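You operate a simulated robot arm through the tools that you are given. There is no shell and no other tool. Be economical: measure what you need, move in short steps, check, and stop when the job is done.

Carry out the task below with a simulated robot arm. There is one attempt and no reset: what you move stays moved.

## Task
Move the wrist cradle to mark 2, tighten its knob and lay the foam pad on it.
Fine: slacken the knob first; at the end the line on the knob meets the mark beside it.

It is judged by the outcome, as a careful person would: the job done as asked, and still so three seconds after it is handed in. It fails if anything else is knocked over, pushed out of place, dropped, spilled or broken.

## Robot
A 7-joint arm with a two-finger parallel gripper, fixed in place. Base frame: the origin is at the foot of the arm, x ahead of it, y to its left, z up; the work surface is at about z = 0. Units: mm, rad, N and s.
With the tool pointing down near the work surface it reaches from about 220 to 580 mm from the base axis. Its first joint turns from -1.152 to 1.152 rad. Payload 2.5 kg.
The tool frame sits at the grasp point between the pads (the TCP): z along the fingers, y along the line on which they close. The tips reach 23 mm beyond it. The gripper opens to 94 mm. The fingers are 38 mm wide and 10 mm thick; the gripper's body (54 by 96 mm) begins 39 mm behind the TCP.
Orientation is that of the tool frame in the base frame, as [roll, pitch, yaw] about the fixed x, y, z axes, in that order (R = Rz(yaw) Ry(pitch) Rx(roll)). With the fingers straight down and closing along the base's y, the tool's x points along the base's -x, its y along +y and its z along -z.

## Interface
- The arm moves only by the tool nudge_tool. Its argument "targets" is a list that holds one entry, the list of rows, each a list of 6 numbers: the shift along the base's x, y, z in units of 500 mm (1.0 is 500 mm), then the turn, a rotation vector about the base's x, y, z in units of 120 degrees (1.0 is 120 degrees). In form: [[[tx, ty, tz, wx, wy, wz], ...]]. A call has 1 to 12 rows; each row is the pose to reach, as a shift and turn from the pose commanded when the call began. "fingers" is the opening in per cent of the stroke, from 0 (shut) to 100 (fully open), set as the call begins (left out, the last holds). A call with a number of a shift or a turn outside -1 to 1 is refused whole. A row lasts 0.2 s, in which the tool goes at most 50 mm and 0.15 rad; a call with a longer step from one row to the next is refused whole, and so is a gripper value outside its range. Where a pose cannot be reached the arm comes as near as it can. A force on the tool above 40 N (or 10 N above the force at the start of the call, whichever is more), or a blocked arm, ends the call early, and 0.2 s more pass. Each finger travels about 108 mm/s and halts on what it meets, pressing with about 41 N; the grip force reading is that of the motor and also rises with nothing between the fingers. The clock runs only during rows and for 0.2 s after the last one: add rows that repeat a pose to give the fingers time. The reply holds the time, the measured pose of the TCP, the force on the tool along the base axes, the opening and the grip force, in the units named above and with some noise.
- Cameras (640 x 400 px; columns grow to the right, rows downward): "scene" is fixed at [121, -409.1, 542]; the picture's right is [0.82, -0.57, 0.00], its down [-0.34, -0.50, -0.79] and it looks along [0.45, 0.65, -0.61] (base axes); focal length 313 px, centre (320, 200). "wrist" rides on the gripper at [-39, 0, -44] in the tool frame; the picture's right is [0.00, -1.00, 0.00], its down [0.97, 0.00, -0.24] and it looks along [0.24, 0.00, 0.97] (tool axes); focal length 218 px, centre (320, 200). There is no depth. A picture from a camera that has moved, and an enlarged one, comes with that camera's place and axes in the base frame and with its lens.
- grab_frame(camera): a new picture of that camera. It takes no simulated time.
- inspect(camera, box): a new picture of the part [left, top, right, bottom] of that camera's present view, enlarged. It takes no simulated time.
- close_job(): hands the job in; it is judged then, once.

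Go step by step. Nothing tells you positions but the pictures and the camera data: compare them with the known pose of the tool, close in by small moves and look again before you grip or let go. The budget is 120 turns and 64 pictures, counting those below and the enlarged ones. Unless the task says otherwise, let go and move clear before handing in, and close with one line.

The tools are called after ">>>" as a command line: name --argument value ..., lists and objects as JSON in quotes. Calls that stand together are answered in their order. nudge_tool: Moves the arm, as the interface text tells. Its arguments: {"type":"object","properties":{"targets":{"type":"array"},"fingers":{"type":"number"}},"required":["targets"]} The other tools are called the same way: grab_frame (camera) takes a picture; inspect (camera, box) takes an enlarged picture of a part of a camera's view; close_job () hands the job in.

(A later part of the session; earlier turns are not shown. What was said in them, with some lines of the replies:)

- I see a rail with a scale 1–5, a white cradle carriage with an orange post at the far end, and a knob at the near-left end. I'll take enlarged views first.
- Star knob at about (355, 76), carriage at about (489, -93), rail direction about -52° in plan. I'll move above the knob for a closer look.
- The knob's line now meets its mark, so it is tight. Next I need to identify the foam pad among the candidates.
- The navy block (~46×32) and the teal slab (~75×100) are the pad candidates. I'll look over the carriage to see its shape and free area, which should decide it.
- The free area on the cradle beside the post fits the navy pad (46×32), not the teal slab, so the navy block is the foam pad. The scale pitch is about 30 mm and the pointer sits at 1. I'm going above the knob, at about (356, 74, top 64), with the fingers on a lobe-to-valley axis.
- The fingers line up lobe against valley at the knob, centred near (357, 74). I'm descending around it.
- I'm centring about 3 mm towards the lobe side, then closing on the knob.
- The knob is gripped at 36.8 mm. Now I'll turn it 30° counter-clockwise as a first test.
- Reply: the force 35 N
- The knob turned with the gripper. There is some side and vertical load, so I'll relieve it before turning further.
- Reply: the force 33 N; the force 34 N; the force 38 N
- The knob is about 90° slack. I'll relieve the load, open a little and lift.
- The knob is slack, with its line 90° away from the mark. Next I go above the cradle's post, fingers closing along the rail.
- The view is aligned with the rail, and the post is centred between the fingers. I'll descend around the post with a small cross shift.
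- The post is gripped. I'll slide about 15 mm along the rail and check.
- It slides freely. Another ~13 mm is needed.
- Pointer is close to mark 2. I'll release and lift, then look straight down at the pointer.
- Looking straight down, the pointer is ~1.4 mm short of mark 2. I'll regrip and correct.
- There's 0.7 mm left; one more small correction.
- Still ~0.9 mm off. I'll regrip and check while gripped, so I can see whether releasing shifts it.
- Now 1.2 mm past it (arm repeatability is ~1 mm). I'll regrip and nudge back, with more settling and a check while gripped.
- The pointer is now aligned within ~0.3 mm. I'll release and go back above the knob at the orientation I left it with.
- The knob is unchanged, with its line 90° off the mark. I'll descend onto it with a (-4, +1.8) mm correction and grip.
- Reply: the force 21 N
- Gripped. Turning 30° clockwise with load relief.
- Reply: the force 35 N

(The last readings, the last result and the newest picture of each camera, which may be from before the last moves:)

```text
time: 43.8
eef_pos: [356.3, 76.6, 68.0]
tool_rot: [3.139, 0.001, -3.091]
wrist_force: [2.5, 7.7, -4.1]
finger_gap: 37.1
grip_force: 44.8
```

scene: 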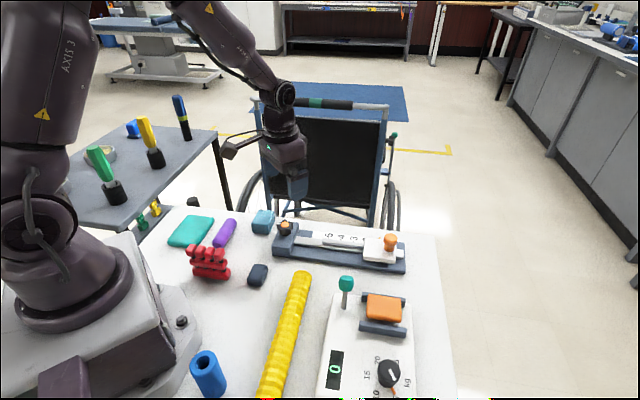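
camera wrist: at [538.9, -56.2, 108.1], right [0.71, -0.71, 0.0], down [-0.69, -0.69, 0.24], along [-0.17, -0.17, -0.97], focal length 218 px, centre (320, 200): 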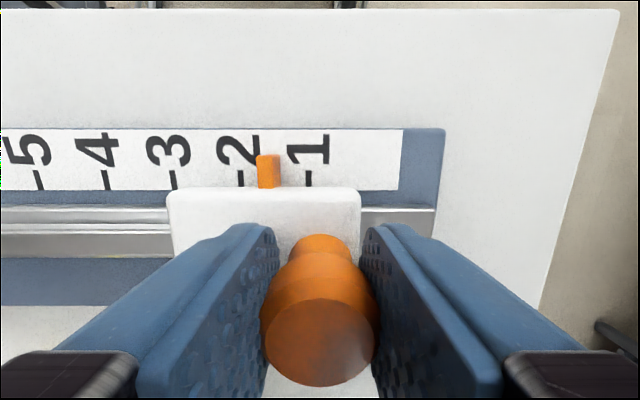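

>>> nudge_tool --targets '[[[0.0002, 0.0004, 0, 0, 0, -0.06], [0.0003, 0.0008, 0.0004, 0, 0, -0.12], [0.0005, 0.001, 0.0008, 0, 0, -0.18], [0.0006, 0.001, 0.001, 0, 0, -0.25], [0.0006, 0.001, 0.001, 0, 0, -0.25]]]'

>>> inspect --camera "wrist" --box '[240, 200, 400, 360]'

```text
time: 45.0
eef_pos: [357.2, 76.6, 68.7]
tool_rot: [-3.139, 0.0, 2.666]
wrist_force: [4.3, 0.7, -10.8]
finger_gap: 37.2
grip_force: 45.0
```

```text
2.50 times, centred on (320, 280) of wrist
camera zoom: at [391.1, 56.5, 111.6], right [-0.46, -0.89, 0.0], down [-0.86, 0.44, 0.24], along [-0.22, 0.11, -0.97], focal length 546 px, centre (320, 0)
```

zoom: 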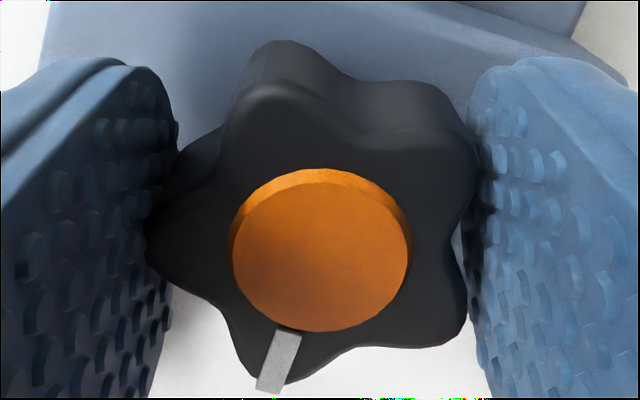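

Turned back fully. I'll release, lift and look along the mark direction to compare line and mark.

>>> nudge_tool --targets '[[[0, 0, 0, 0, 0, 0], [0, 0, 0, 0, 0, 0]]]' --fingers 60

>>> nudge_tool --targets '[[[0, 0, 0.04, 0, 0, 0], [0, -0.003, 0.1, 0, 0, -0.05], [0, -0.005, 0.14, 0, 0, -0.1], [0, -0.005, 0.14, 0, 0, -0.148], [0, -0.005, 0.14, 0, 0, -0.148]]]'

>>> inspect --camera "wrist" --box '[260, 170, 380, 290]'

```text
time: 45.6
eef_pos: [357.1, 75.9, 69.8]
tool_rot: [3.141, 0.0, 2.669]
wrist_force: [-0.2, -0.7, 0.5]
finger_gap: 56.4
grip_force: 0.0
```

```text
time: 46.8
eef_pos: [356.5, 73.6, 138.7]
tool_rot: [-3.141, 0.0, 2.357]
wrist_force: [-0.4, 0.7, -0.9]
finger_gap: 56.1
grip_force: 0.0
```

```text
3.33 times, centred on (320, 230) of wrist
camera zoom: at [384.9, 44.8, 182.5], right [-0.71, -0.71, 0.0], down [-0.69, 0.68, 0.24], along [-0.17, 0.17, -0.97], focal length 728 px, centre (320, 100)
```

zoom: 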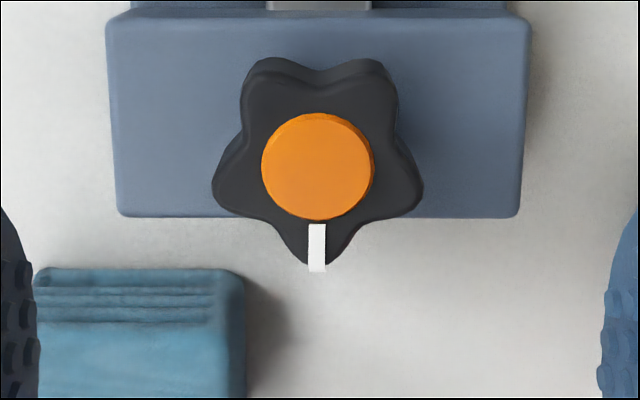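

Line points straight along the rail axis; the mark is hidden beneath the lobe. I'll shift 35 mm towards the mark to see both.

>>> nudge_tool --targets '[[[-0.03, 0.03, 0.02, 0, 0, 0], [-0.06, 0.06, 0.03, 0, 0, 0], [-0.06, 0.06, 0.03, 0, 0, 0]]]'

>>> inspect --camera "wrist" --box '[260, 110, 380, 230]'

```text
time: 47.6
eef_pos: [325.4, 103.9, 153.5]
tool_rot: [-3.142, -0.002, 2.359]
wrist_force: [0.1, 0.4, -0.6]
finger_gap: 56.3
grip_force: 0.1
```

```text
3.33 times, centred on (320, 170) of wrist
camera zoom: at [354.4, 75.8, 197.6], right [-0.7, -0.71, 0.0], down [-0.69, 0.68, 0.24], along [-0.17, 0.17, -0.97], focal length 728 px, centre (320, 300)
```

zoom: 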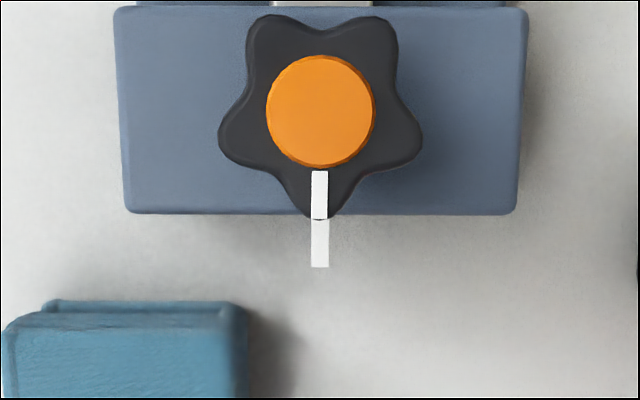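

The line meets the mark exactly. Next comes the navy foam pad near (258, 22). The current yaw suits gripping its long ends, so I'll move above it.

>>> nudge_tool --targets '[[[-0.04, -0.06, 0, 0, 0, 0], [-0.08, -0.12, 0, 0, 0, 0], [-0.126, -0.164, -0.02, 0, 0, 0], [-0.126, -0.164, -0.02, 0, 0, 0]]]' --fingers 75

>>> grab_frame --camera "wrist"

>>> inspect --camera "scene" --box '[180, 200, 320, 310]'

```text
time: 48.6
eef_pos: [264.7, 20.3, 146.5]
tool_rot: [-3.141, -0.001, 2.36]
wrist_force: [-0.2, 0.2, 0.0]
finger_gap: 70.5
grip_force: 0.0
```

```text
23 pictures are left
camera wrist: at [291.2, -7.0, 188.7], right [-0.7, -0.71, 0.0], down [-0.69, 0.68, 0.24], along [-0.17, 0.17, -0.97], focal length 218 px, centre (320, 200)
```

wrist: 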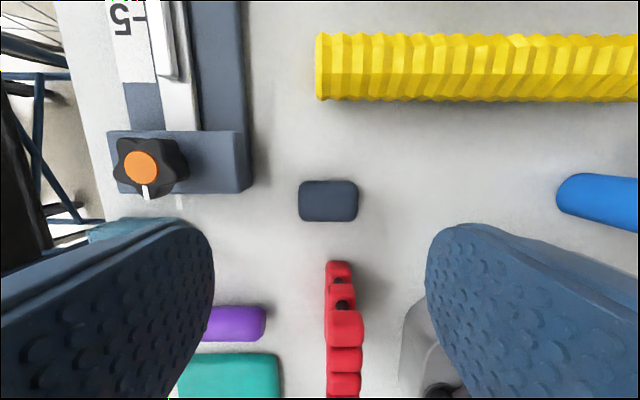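

```text
3.64 times, centred on (250, 255) of scene
camera zoom: at [120.9, -409.1, 542.0], right [0.82, -0.57, 0.0], down [-0.34, -0.5, -0.79], along [0.45, 0.65, -0.61], focal length 1137 px, centre (574, 0)
```

zoom: 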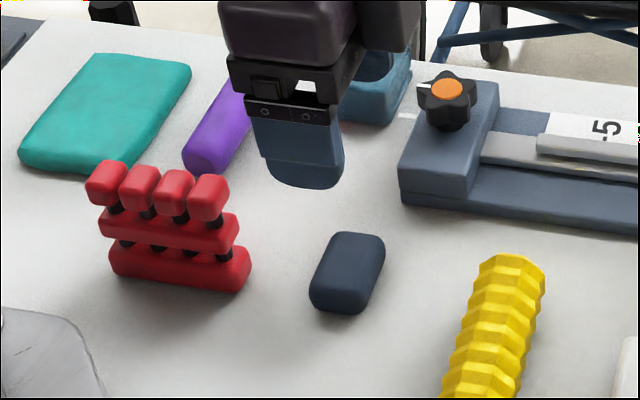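

The pad is aligned with the fingers, at about (255.5, 19.5), and the neighbours are clear. Descending.

>>> nudge_tool --targets '[[[-0.018, -0.002, -0.07, 0, 0, 0], [-0.018, -0.002, -0.14, 0, 0, 0], [-0.018, -0.002, -0.2, 0, 0, 0], [-0.018, -0.002, -0.2, 0, 0, 0]]]'

>>> grab_frame --camera "wrist"

```text
time: 49.6
eef_pos: [255.1, 22.1, 44.4]
tool_rot: [3.142, 0.0, 2.359]
wrist_force: [0.4, 0.4, 0.1]
finger_gap: 70.5
grip_force: 0.0
```

```text
21 pictures are left
camera wrist: at [282.7, -6.6, 87.7], right [-0.7, -0.71, 0.0], down [-0.69, 0.68, 0.24], along [-0.17, 0.17, -0.97], focal length 218 px, centre (320, 200)
```

wrist: 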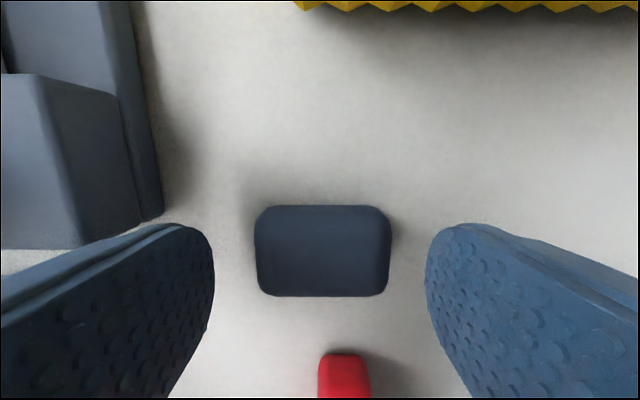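

>>> nudge_tool --targets '[[[0.004, -0.004, -0.02, 0, 0, 0], [0.004, -0.004, -0.034, 0, 0, 0], [0.004, -0.004, -0.034, 0, 0, 0]]]'

>>> nudge_tool --targets '[[[0, 0, 0, 0, 0, 0], [0, 0, 0, 0, 0, 0], [0, 0, 0, 0, 0, 0]]]' --fingers 42

>>> grab_frame --camera "wrist"

```text
time: 50.4
eef_pos: [257.4, 20.1, 27.4]
tool_rot: [-3.14, 0.002, 2.36]
wrist_force: [0.0, 0.8, 0.1]
finger_gap: 70.5
grip_force: 0.1
```

```text
time: 51.2
eef_pos: [256.1, 18.8, 27.5]
tool_rot: [-3.141, 0.001, 2.36]
wrist_force: [0.3, 0.1, -0.2]
finger_gap: 48.5
grip_force: 41.1
```

```text
20 pictures are left
camera wrist: at [284.9, -9.0, 70.7], right [-0.7, -0.71, 0.0], down [-0.69, 0.68, 0.24], along [-0.17, 0.17, -0.97], focal length 218 px, centre (320, 200)
```

wrist: 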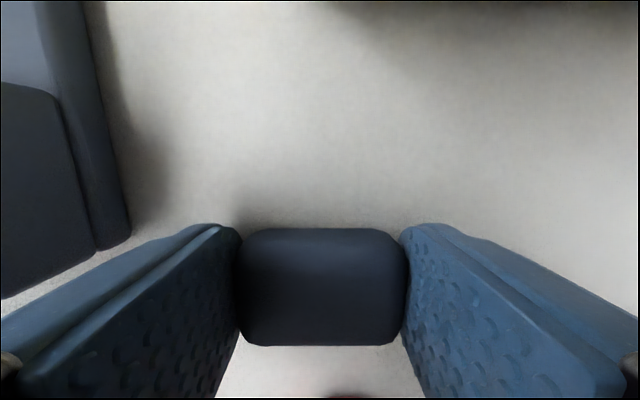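

The pad is gripped at 48.5 mm. I'll lift it and carry it high towards the cradle.

>>> nudge_tool --targets '[[[0, 0, 0.06, 0, 0, 0], [0, 0, 0.13, 0, 0, 0], [0, 0, 0.2, 0, 0, 0], [0.08, -0.03, 0.21, 0, 0, 0], [0.16, -0.055, 0.21, 0, 0, 0], [0.24, -0.08, 0.21, 0, 0, 0], [0.32, -0.11, 0.21, 0, 0, 0], [0.4, -0.135, 0.21, 0, 0, 0], [0.435, -0.148, 0.21, 0, 0, 0], [0.435, -0.148, 0.21, 0, 0, 0]]]'

>>> grab_frame --camera "wrist"

>>> inspect --camera "scene" --box '[320, 160, 420, 280]'

```text
time: 53.4
eef_pos: [475.8, -55.9, 132.0]
tool_rot: [3.14, 0.0, 2.361]
wrist_force: [-0.7, -0.1, -1.2]
finger_gap: 48.4
grip_force: 40.7
```

```text
19 pictures are left
camera wrist: at [502.5, -84.9, 175.6], right [-0.7, -0.71, 0.0], down [-0.69, 0.68, 0.24], along [-0.17, 0.17, -0.97], focal length 218 px, centre (320, 200)
```

wrist: 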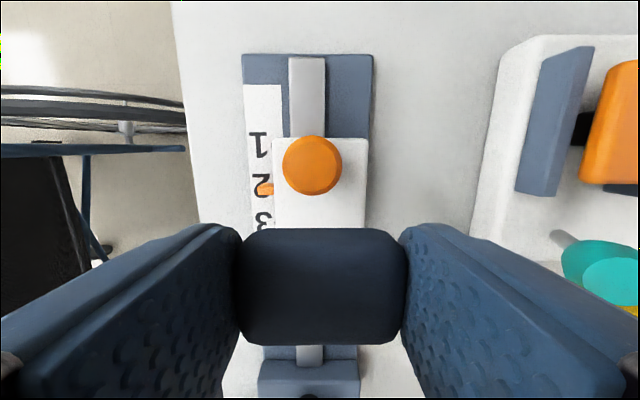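

```text
3.33 times, centred on (370, 220) of scene
camera zoom: at [121.0, -409.1, 542.0], right [0.82, -0.57, 0.0], down [-0.34, -0.5, -0.79], along [0.45, 0.65, -0.61], focal length 1042 px, centre (153, 133)
```

zoom: 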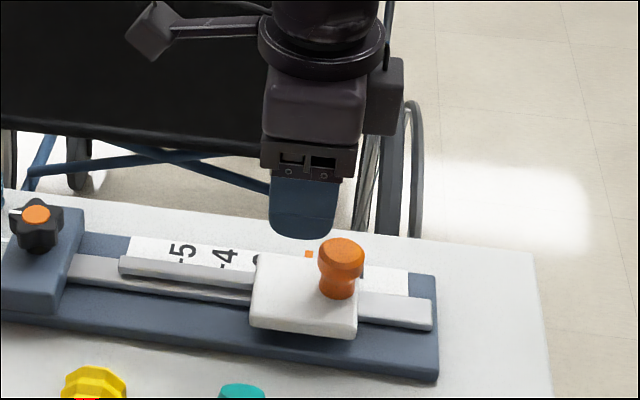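

The pad is centred across the cradle. I'll shift 3.5 mm away from the post and descend to just above it.

>>> nudge_tool --targets '[[[-0.005, 0.005, -0.05, 0, 0, 0], [-0.005, 0.005, -0.1, 0, 0, 0], [-0.005, 0.005, -0.132, 0, 0, 0], [-0.005, 0.005, -0.132, 0, 0, 0]]]'

>>> grab_frame --camera "wrist"

>>> inspect --camera "scene" --box '[330, 200, 410, 280]'

```text
time: 54.4
eef_pos: [472.4, -52.3, 65.7]
tool_rot: [-3.141, 0.0, 2.36]
wrist_force: [-0.1, 0.2, 0.2]
finger_gap: 47.8
grip_force: 40.5
```

```text
17 pictures are left
camera wrist: at [500.2, -81.2, 108.6], right [-0.7, -0.71, 0.0], down [-0.69, 0.68, 0.24], along [-0.17, 0.17, -0.97], focal length 218 px, centre (320, 200)
```

wrist: 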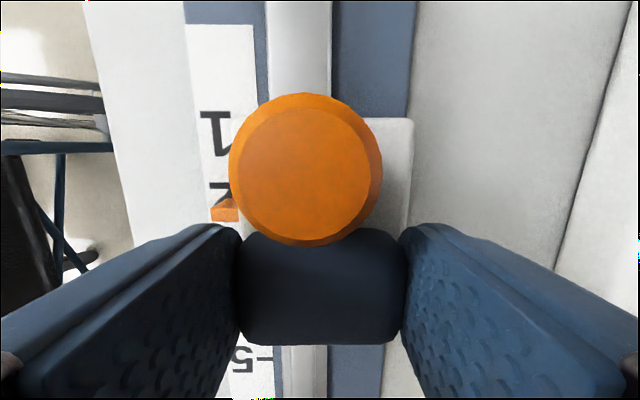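

```text
5.00 times, centred on (370, 240) of scene
camera zoom: at [121.0, -409.1, 542.0], right [0.82, -0.57, 0.0], down [-0.34, -0.5, -0.79], along [0.45, 0.65, -0.61], focal length 1564 px, centre (70, 0)
```

zoom: 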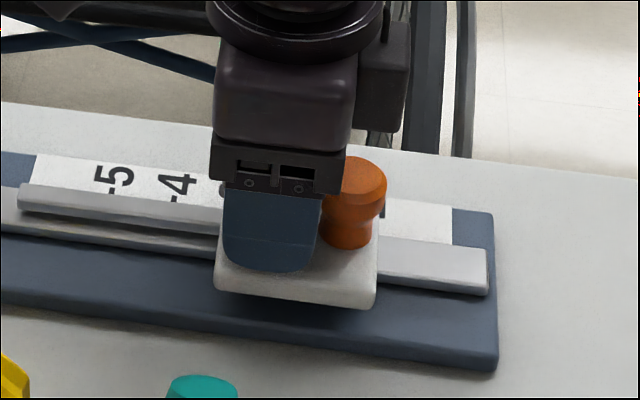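

It's well centred between the post and cradle edge. Lowering gently.

>>> nudge_tool --targets '[[[0, 0, -0.006, 0, 0, 0], [0, 0, -0.01, 0, 0, 0], [0, 0, -0.012, 0, 0, 0], [0, 0, -0.012, 0, 0, 0]]]'

>>> inspect --camera "scene" --box '[345, 220, 405, 280]'

```text
time: 55.4
eef_pos: [475.0, -53.1, 63.4]
tool_rot: [3.136, 0.006, 2.359]
wrist_force: [-1.1, -2.9, 39.4]
finger_gap: 48.1
grip_force: 41.2
```

```text
6.67 times, centred on (375, 250) of scene
camera zoom: at [120.8, -409.1, 542.1], right [0.82, -0.57, 0.0], down [-0.34, -0.5, -0.79], along [0.45, 0.65, -0.61], focal length 2085 px, centre (-47, -133)
```

zoom: 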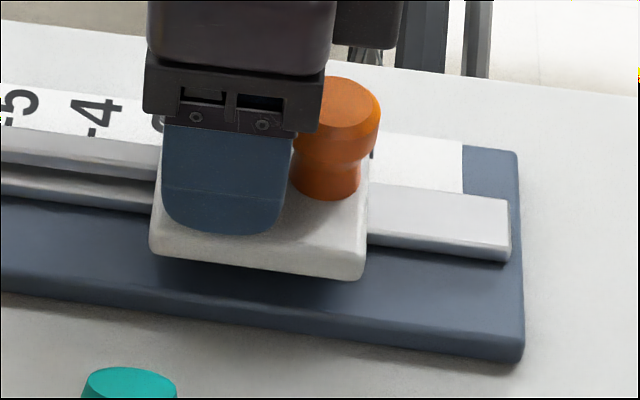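

Contact is firm, so the cradle top is at about z 35. I'll ease off, then look before letting go.

>>> nudge_tool --targets '[[[0, 0, 0.003, 0, 0, 0], [0, 0, 0.005, 0, 0, 0], [0, 0, 0.005, 0, 0, 0]]]'

>>> grab_frame --camera "wrist"

```text
time: 56.2
eef_pos: [472.4, -51.9, 62.9]
tool_rot: [-3.142, 0.002, 2.36]
wrist_force: [2.2, 0.0, 22.0]
finger_gap: 48.3
grip_force: 41.3
```

```text
14 pictures are left
camera wrist: at [499.8, -79.9, 106.0], right [-0.7, -0.71, 0.0], down [-0.69, 0.68, 0.24], along [-0.17, 0.17, -0.97], focal length 218 px, centre (320, 200)
```

wrist: 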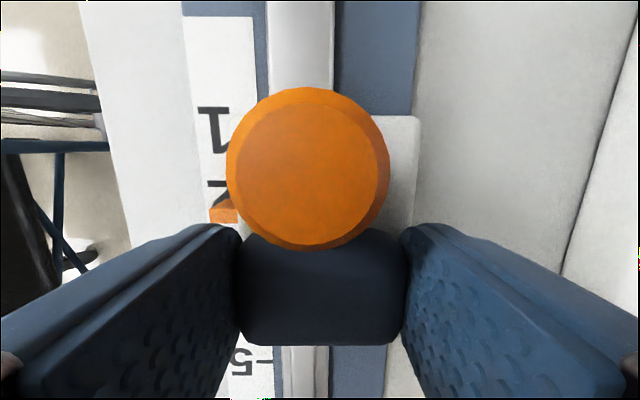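

>>> nudge_tool --targets '[[[0, 0, 0.002, 0, 0, 0], [0, 0, 0.0025, 0, 0, 0]]]'

>>> nudge_tool --targets '[[[0, 0, 0, 0, 0, 0], [0, 0, 0, 0, 0, 0], [0, 0, 0, 0, 0, 0]]]' --fingers 65

>>> nudge_tool --targets '[[[0, 0, 0.02, 0, 0, 0], [0, 0, 0.06, 0, 0, 0], [0, 0, 0.12, 0, 0, 0], [-0.02, 0.02, 0.2, 0, 0, 0], [-0.02, 0.02, 0.2, 0, 0, 0]]]'

>>> grab_frame --camera "wrist"

>>> inspect --camera "scene" --box '[340, 210, 420, 280]'

```text
time: 56.8
eef_pos: [471.5, -52.7, 61.9]
tool_rot: [3.141, -0.003, 2.362]
wrist_force: [0.6, 2.6, 17.3]
finger_gap: 48.1
grip_force: 41.1
```

```text
time: 57.6
eef_pos: [472.0, -52.2, 61.5]
tool_rot: [3.14, -0.002, 2.361]
wrist_force: [-0.5, 0.5, 0.6]
finger_gap: 61.2
grip_force: 0.3
```

```text
time: 58.8
eef_pos: [463.4, -42.2, 163.9]
tool_rot: [-3.14, 0.0, 2.36]
wrist_force: [0.4, -1.3, 0.1]
finger_gap: 60.9
grip_force: 0.1
```

```text
13 pictures are left
camera wrist: at [490.2, -70.2, 206.4], right [-0.7, -0.71, 0.0], down [-0.69, 0.68, 0.24], along [-0.17, 0.17, -0.97], focal length 218 px, centre (320, 200)
```

wrist: 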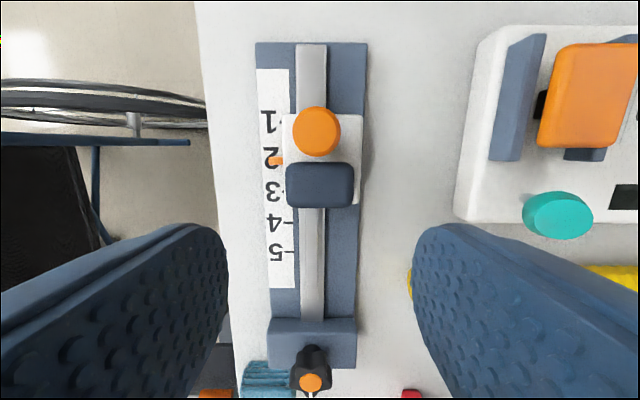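

```text
5.71 times, centred on (380, 245) of scene
camera zoom: at [120.9, -409.1, 542.0], right [0.82, -0.57, 0.0], down [-0.34, -0.5, -0.79], along [0.45, 0.65, -0.61], focal length 1787 px, centre (-23, -57)
```

zoom: 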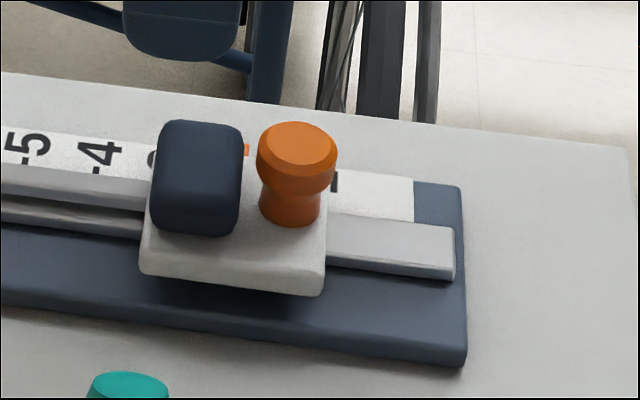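

The pad is on the cradle. I'll verify closely: pad seating, pointer at 2, and knob line.

>>> inspect --camera "wrist" --box '[250, 90, 390, 230]'

>>> inspect --camera "scene" --box '[260, 205, 420, 285]'

```text
2.86 times, centred on (320, 160) of wrist
camera zoom: at [490.2, -70.2, 206.4], right [-0.7, -0.71, 0.0], down [-0.69, 0.68, 0.24], along [-0.17, 0.17, -0.97], focal length 624 px, centre (320, 314)
```

zoom: 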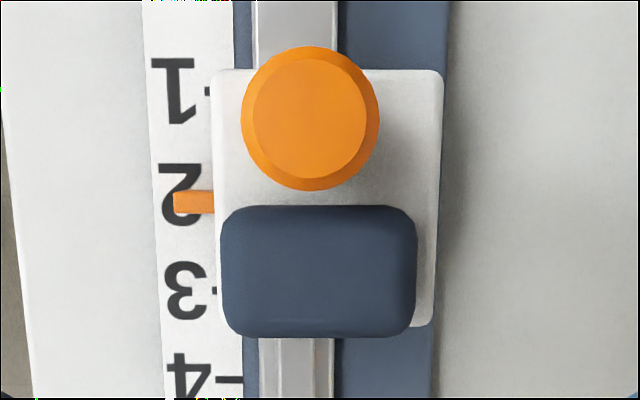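

```text
4.00 times, centred on (340, 245) of scene
camera zoom: at [120.9, -409.1, 542.0], right [0.82, -0.57, 0.0], down [-0.34, -0.5, -0.79], along [0.45, 0.65, -0.61], focal length 1251 px, centre (240, 20)
```

zoom: 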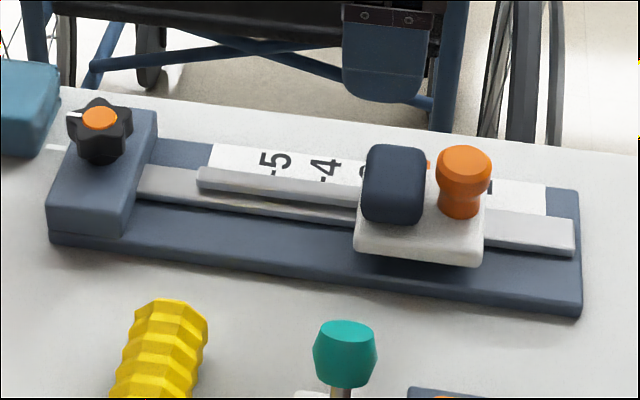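

Pad is fully seated. One last precise look at the pointer and the ticks.

>>> inspect --camera "wrist" --box '[255, 95, 325, 195]'

```text
4.00 times, centred on (290, 145) of wrist
camera zoom: at [490.2, -70.2, 206.4], right [-0.7, -0.71, 0.0], down [-0.69, 0.68, 0.24], along [-0.17, 0.17, -0.97], focal length 873 px, centre (440, 420)
```

zoom: 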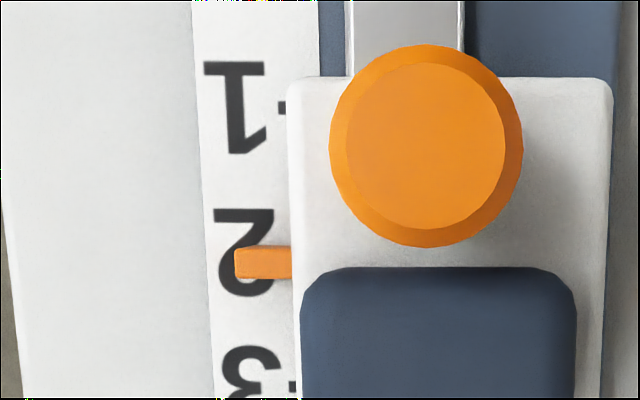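

The pointer may be ~1.5 mm past; I'll view it from directly overhead to be sure.

>>> nudge_tool --targets '[[[0.011, 0.045, 0, 0, 0, 0], [0.017, 0.07, 0, 0, 0, 0], [0.017, 0.07, 0, 0, 0, 0]]]'

>>> inspect --camera "wrist" --box '[260, 90, 380, 200]'

```text
time: 59.6
eef_pos: [470.6, -9.0, 163.0]
tool_rot: [3.14, 0.0, 2.359]
wrist_force: [0.4, -0.3, -0.1]
finger_gap: 61.0
grip_force: 0.2
```

```text
3.64 times, centred on (320, 145) of wrist
camera zoom: at [498.2, -36.6, 205.6], right [-0.7, -0.71, 0.0], down [-0.69, 0.68, 0.24], along [-0.17, 0.17, -0.97], focal length 794 px, centre (320, 400)
```

zoom: 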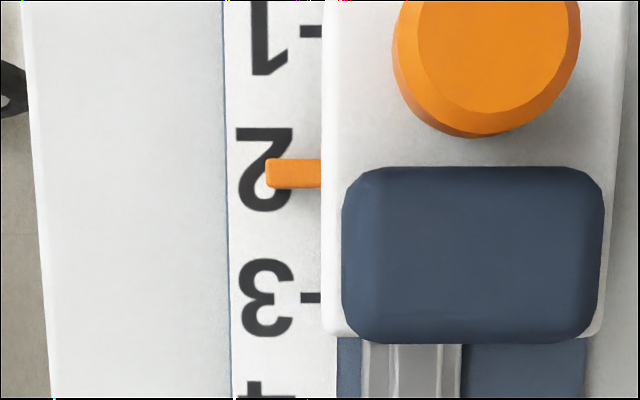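

The pointer reads mark 2 to within ~1 mm, the knob line meets its mark, and the pad lies on the cradle with the arm clear. Nothing else has been disturbed, so I'm handing in.

>>> close_job

```text
The job is handed in.
```

The wrist cradle is at mark 2, to within about 1 mm. Its knob was slackened first and is tightened again with its line on the mark, and the foam pad (I took it to be the small navy block) lies on the cradle.
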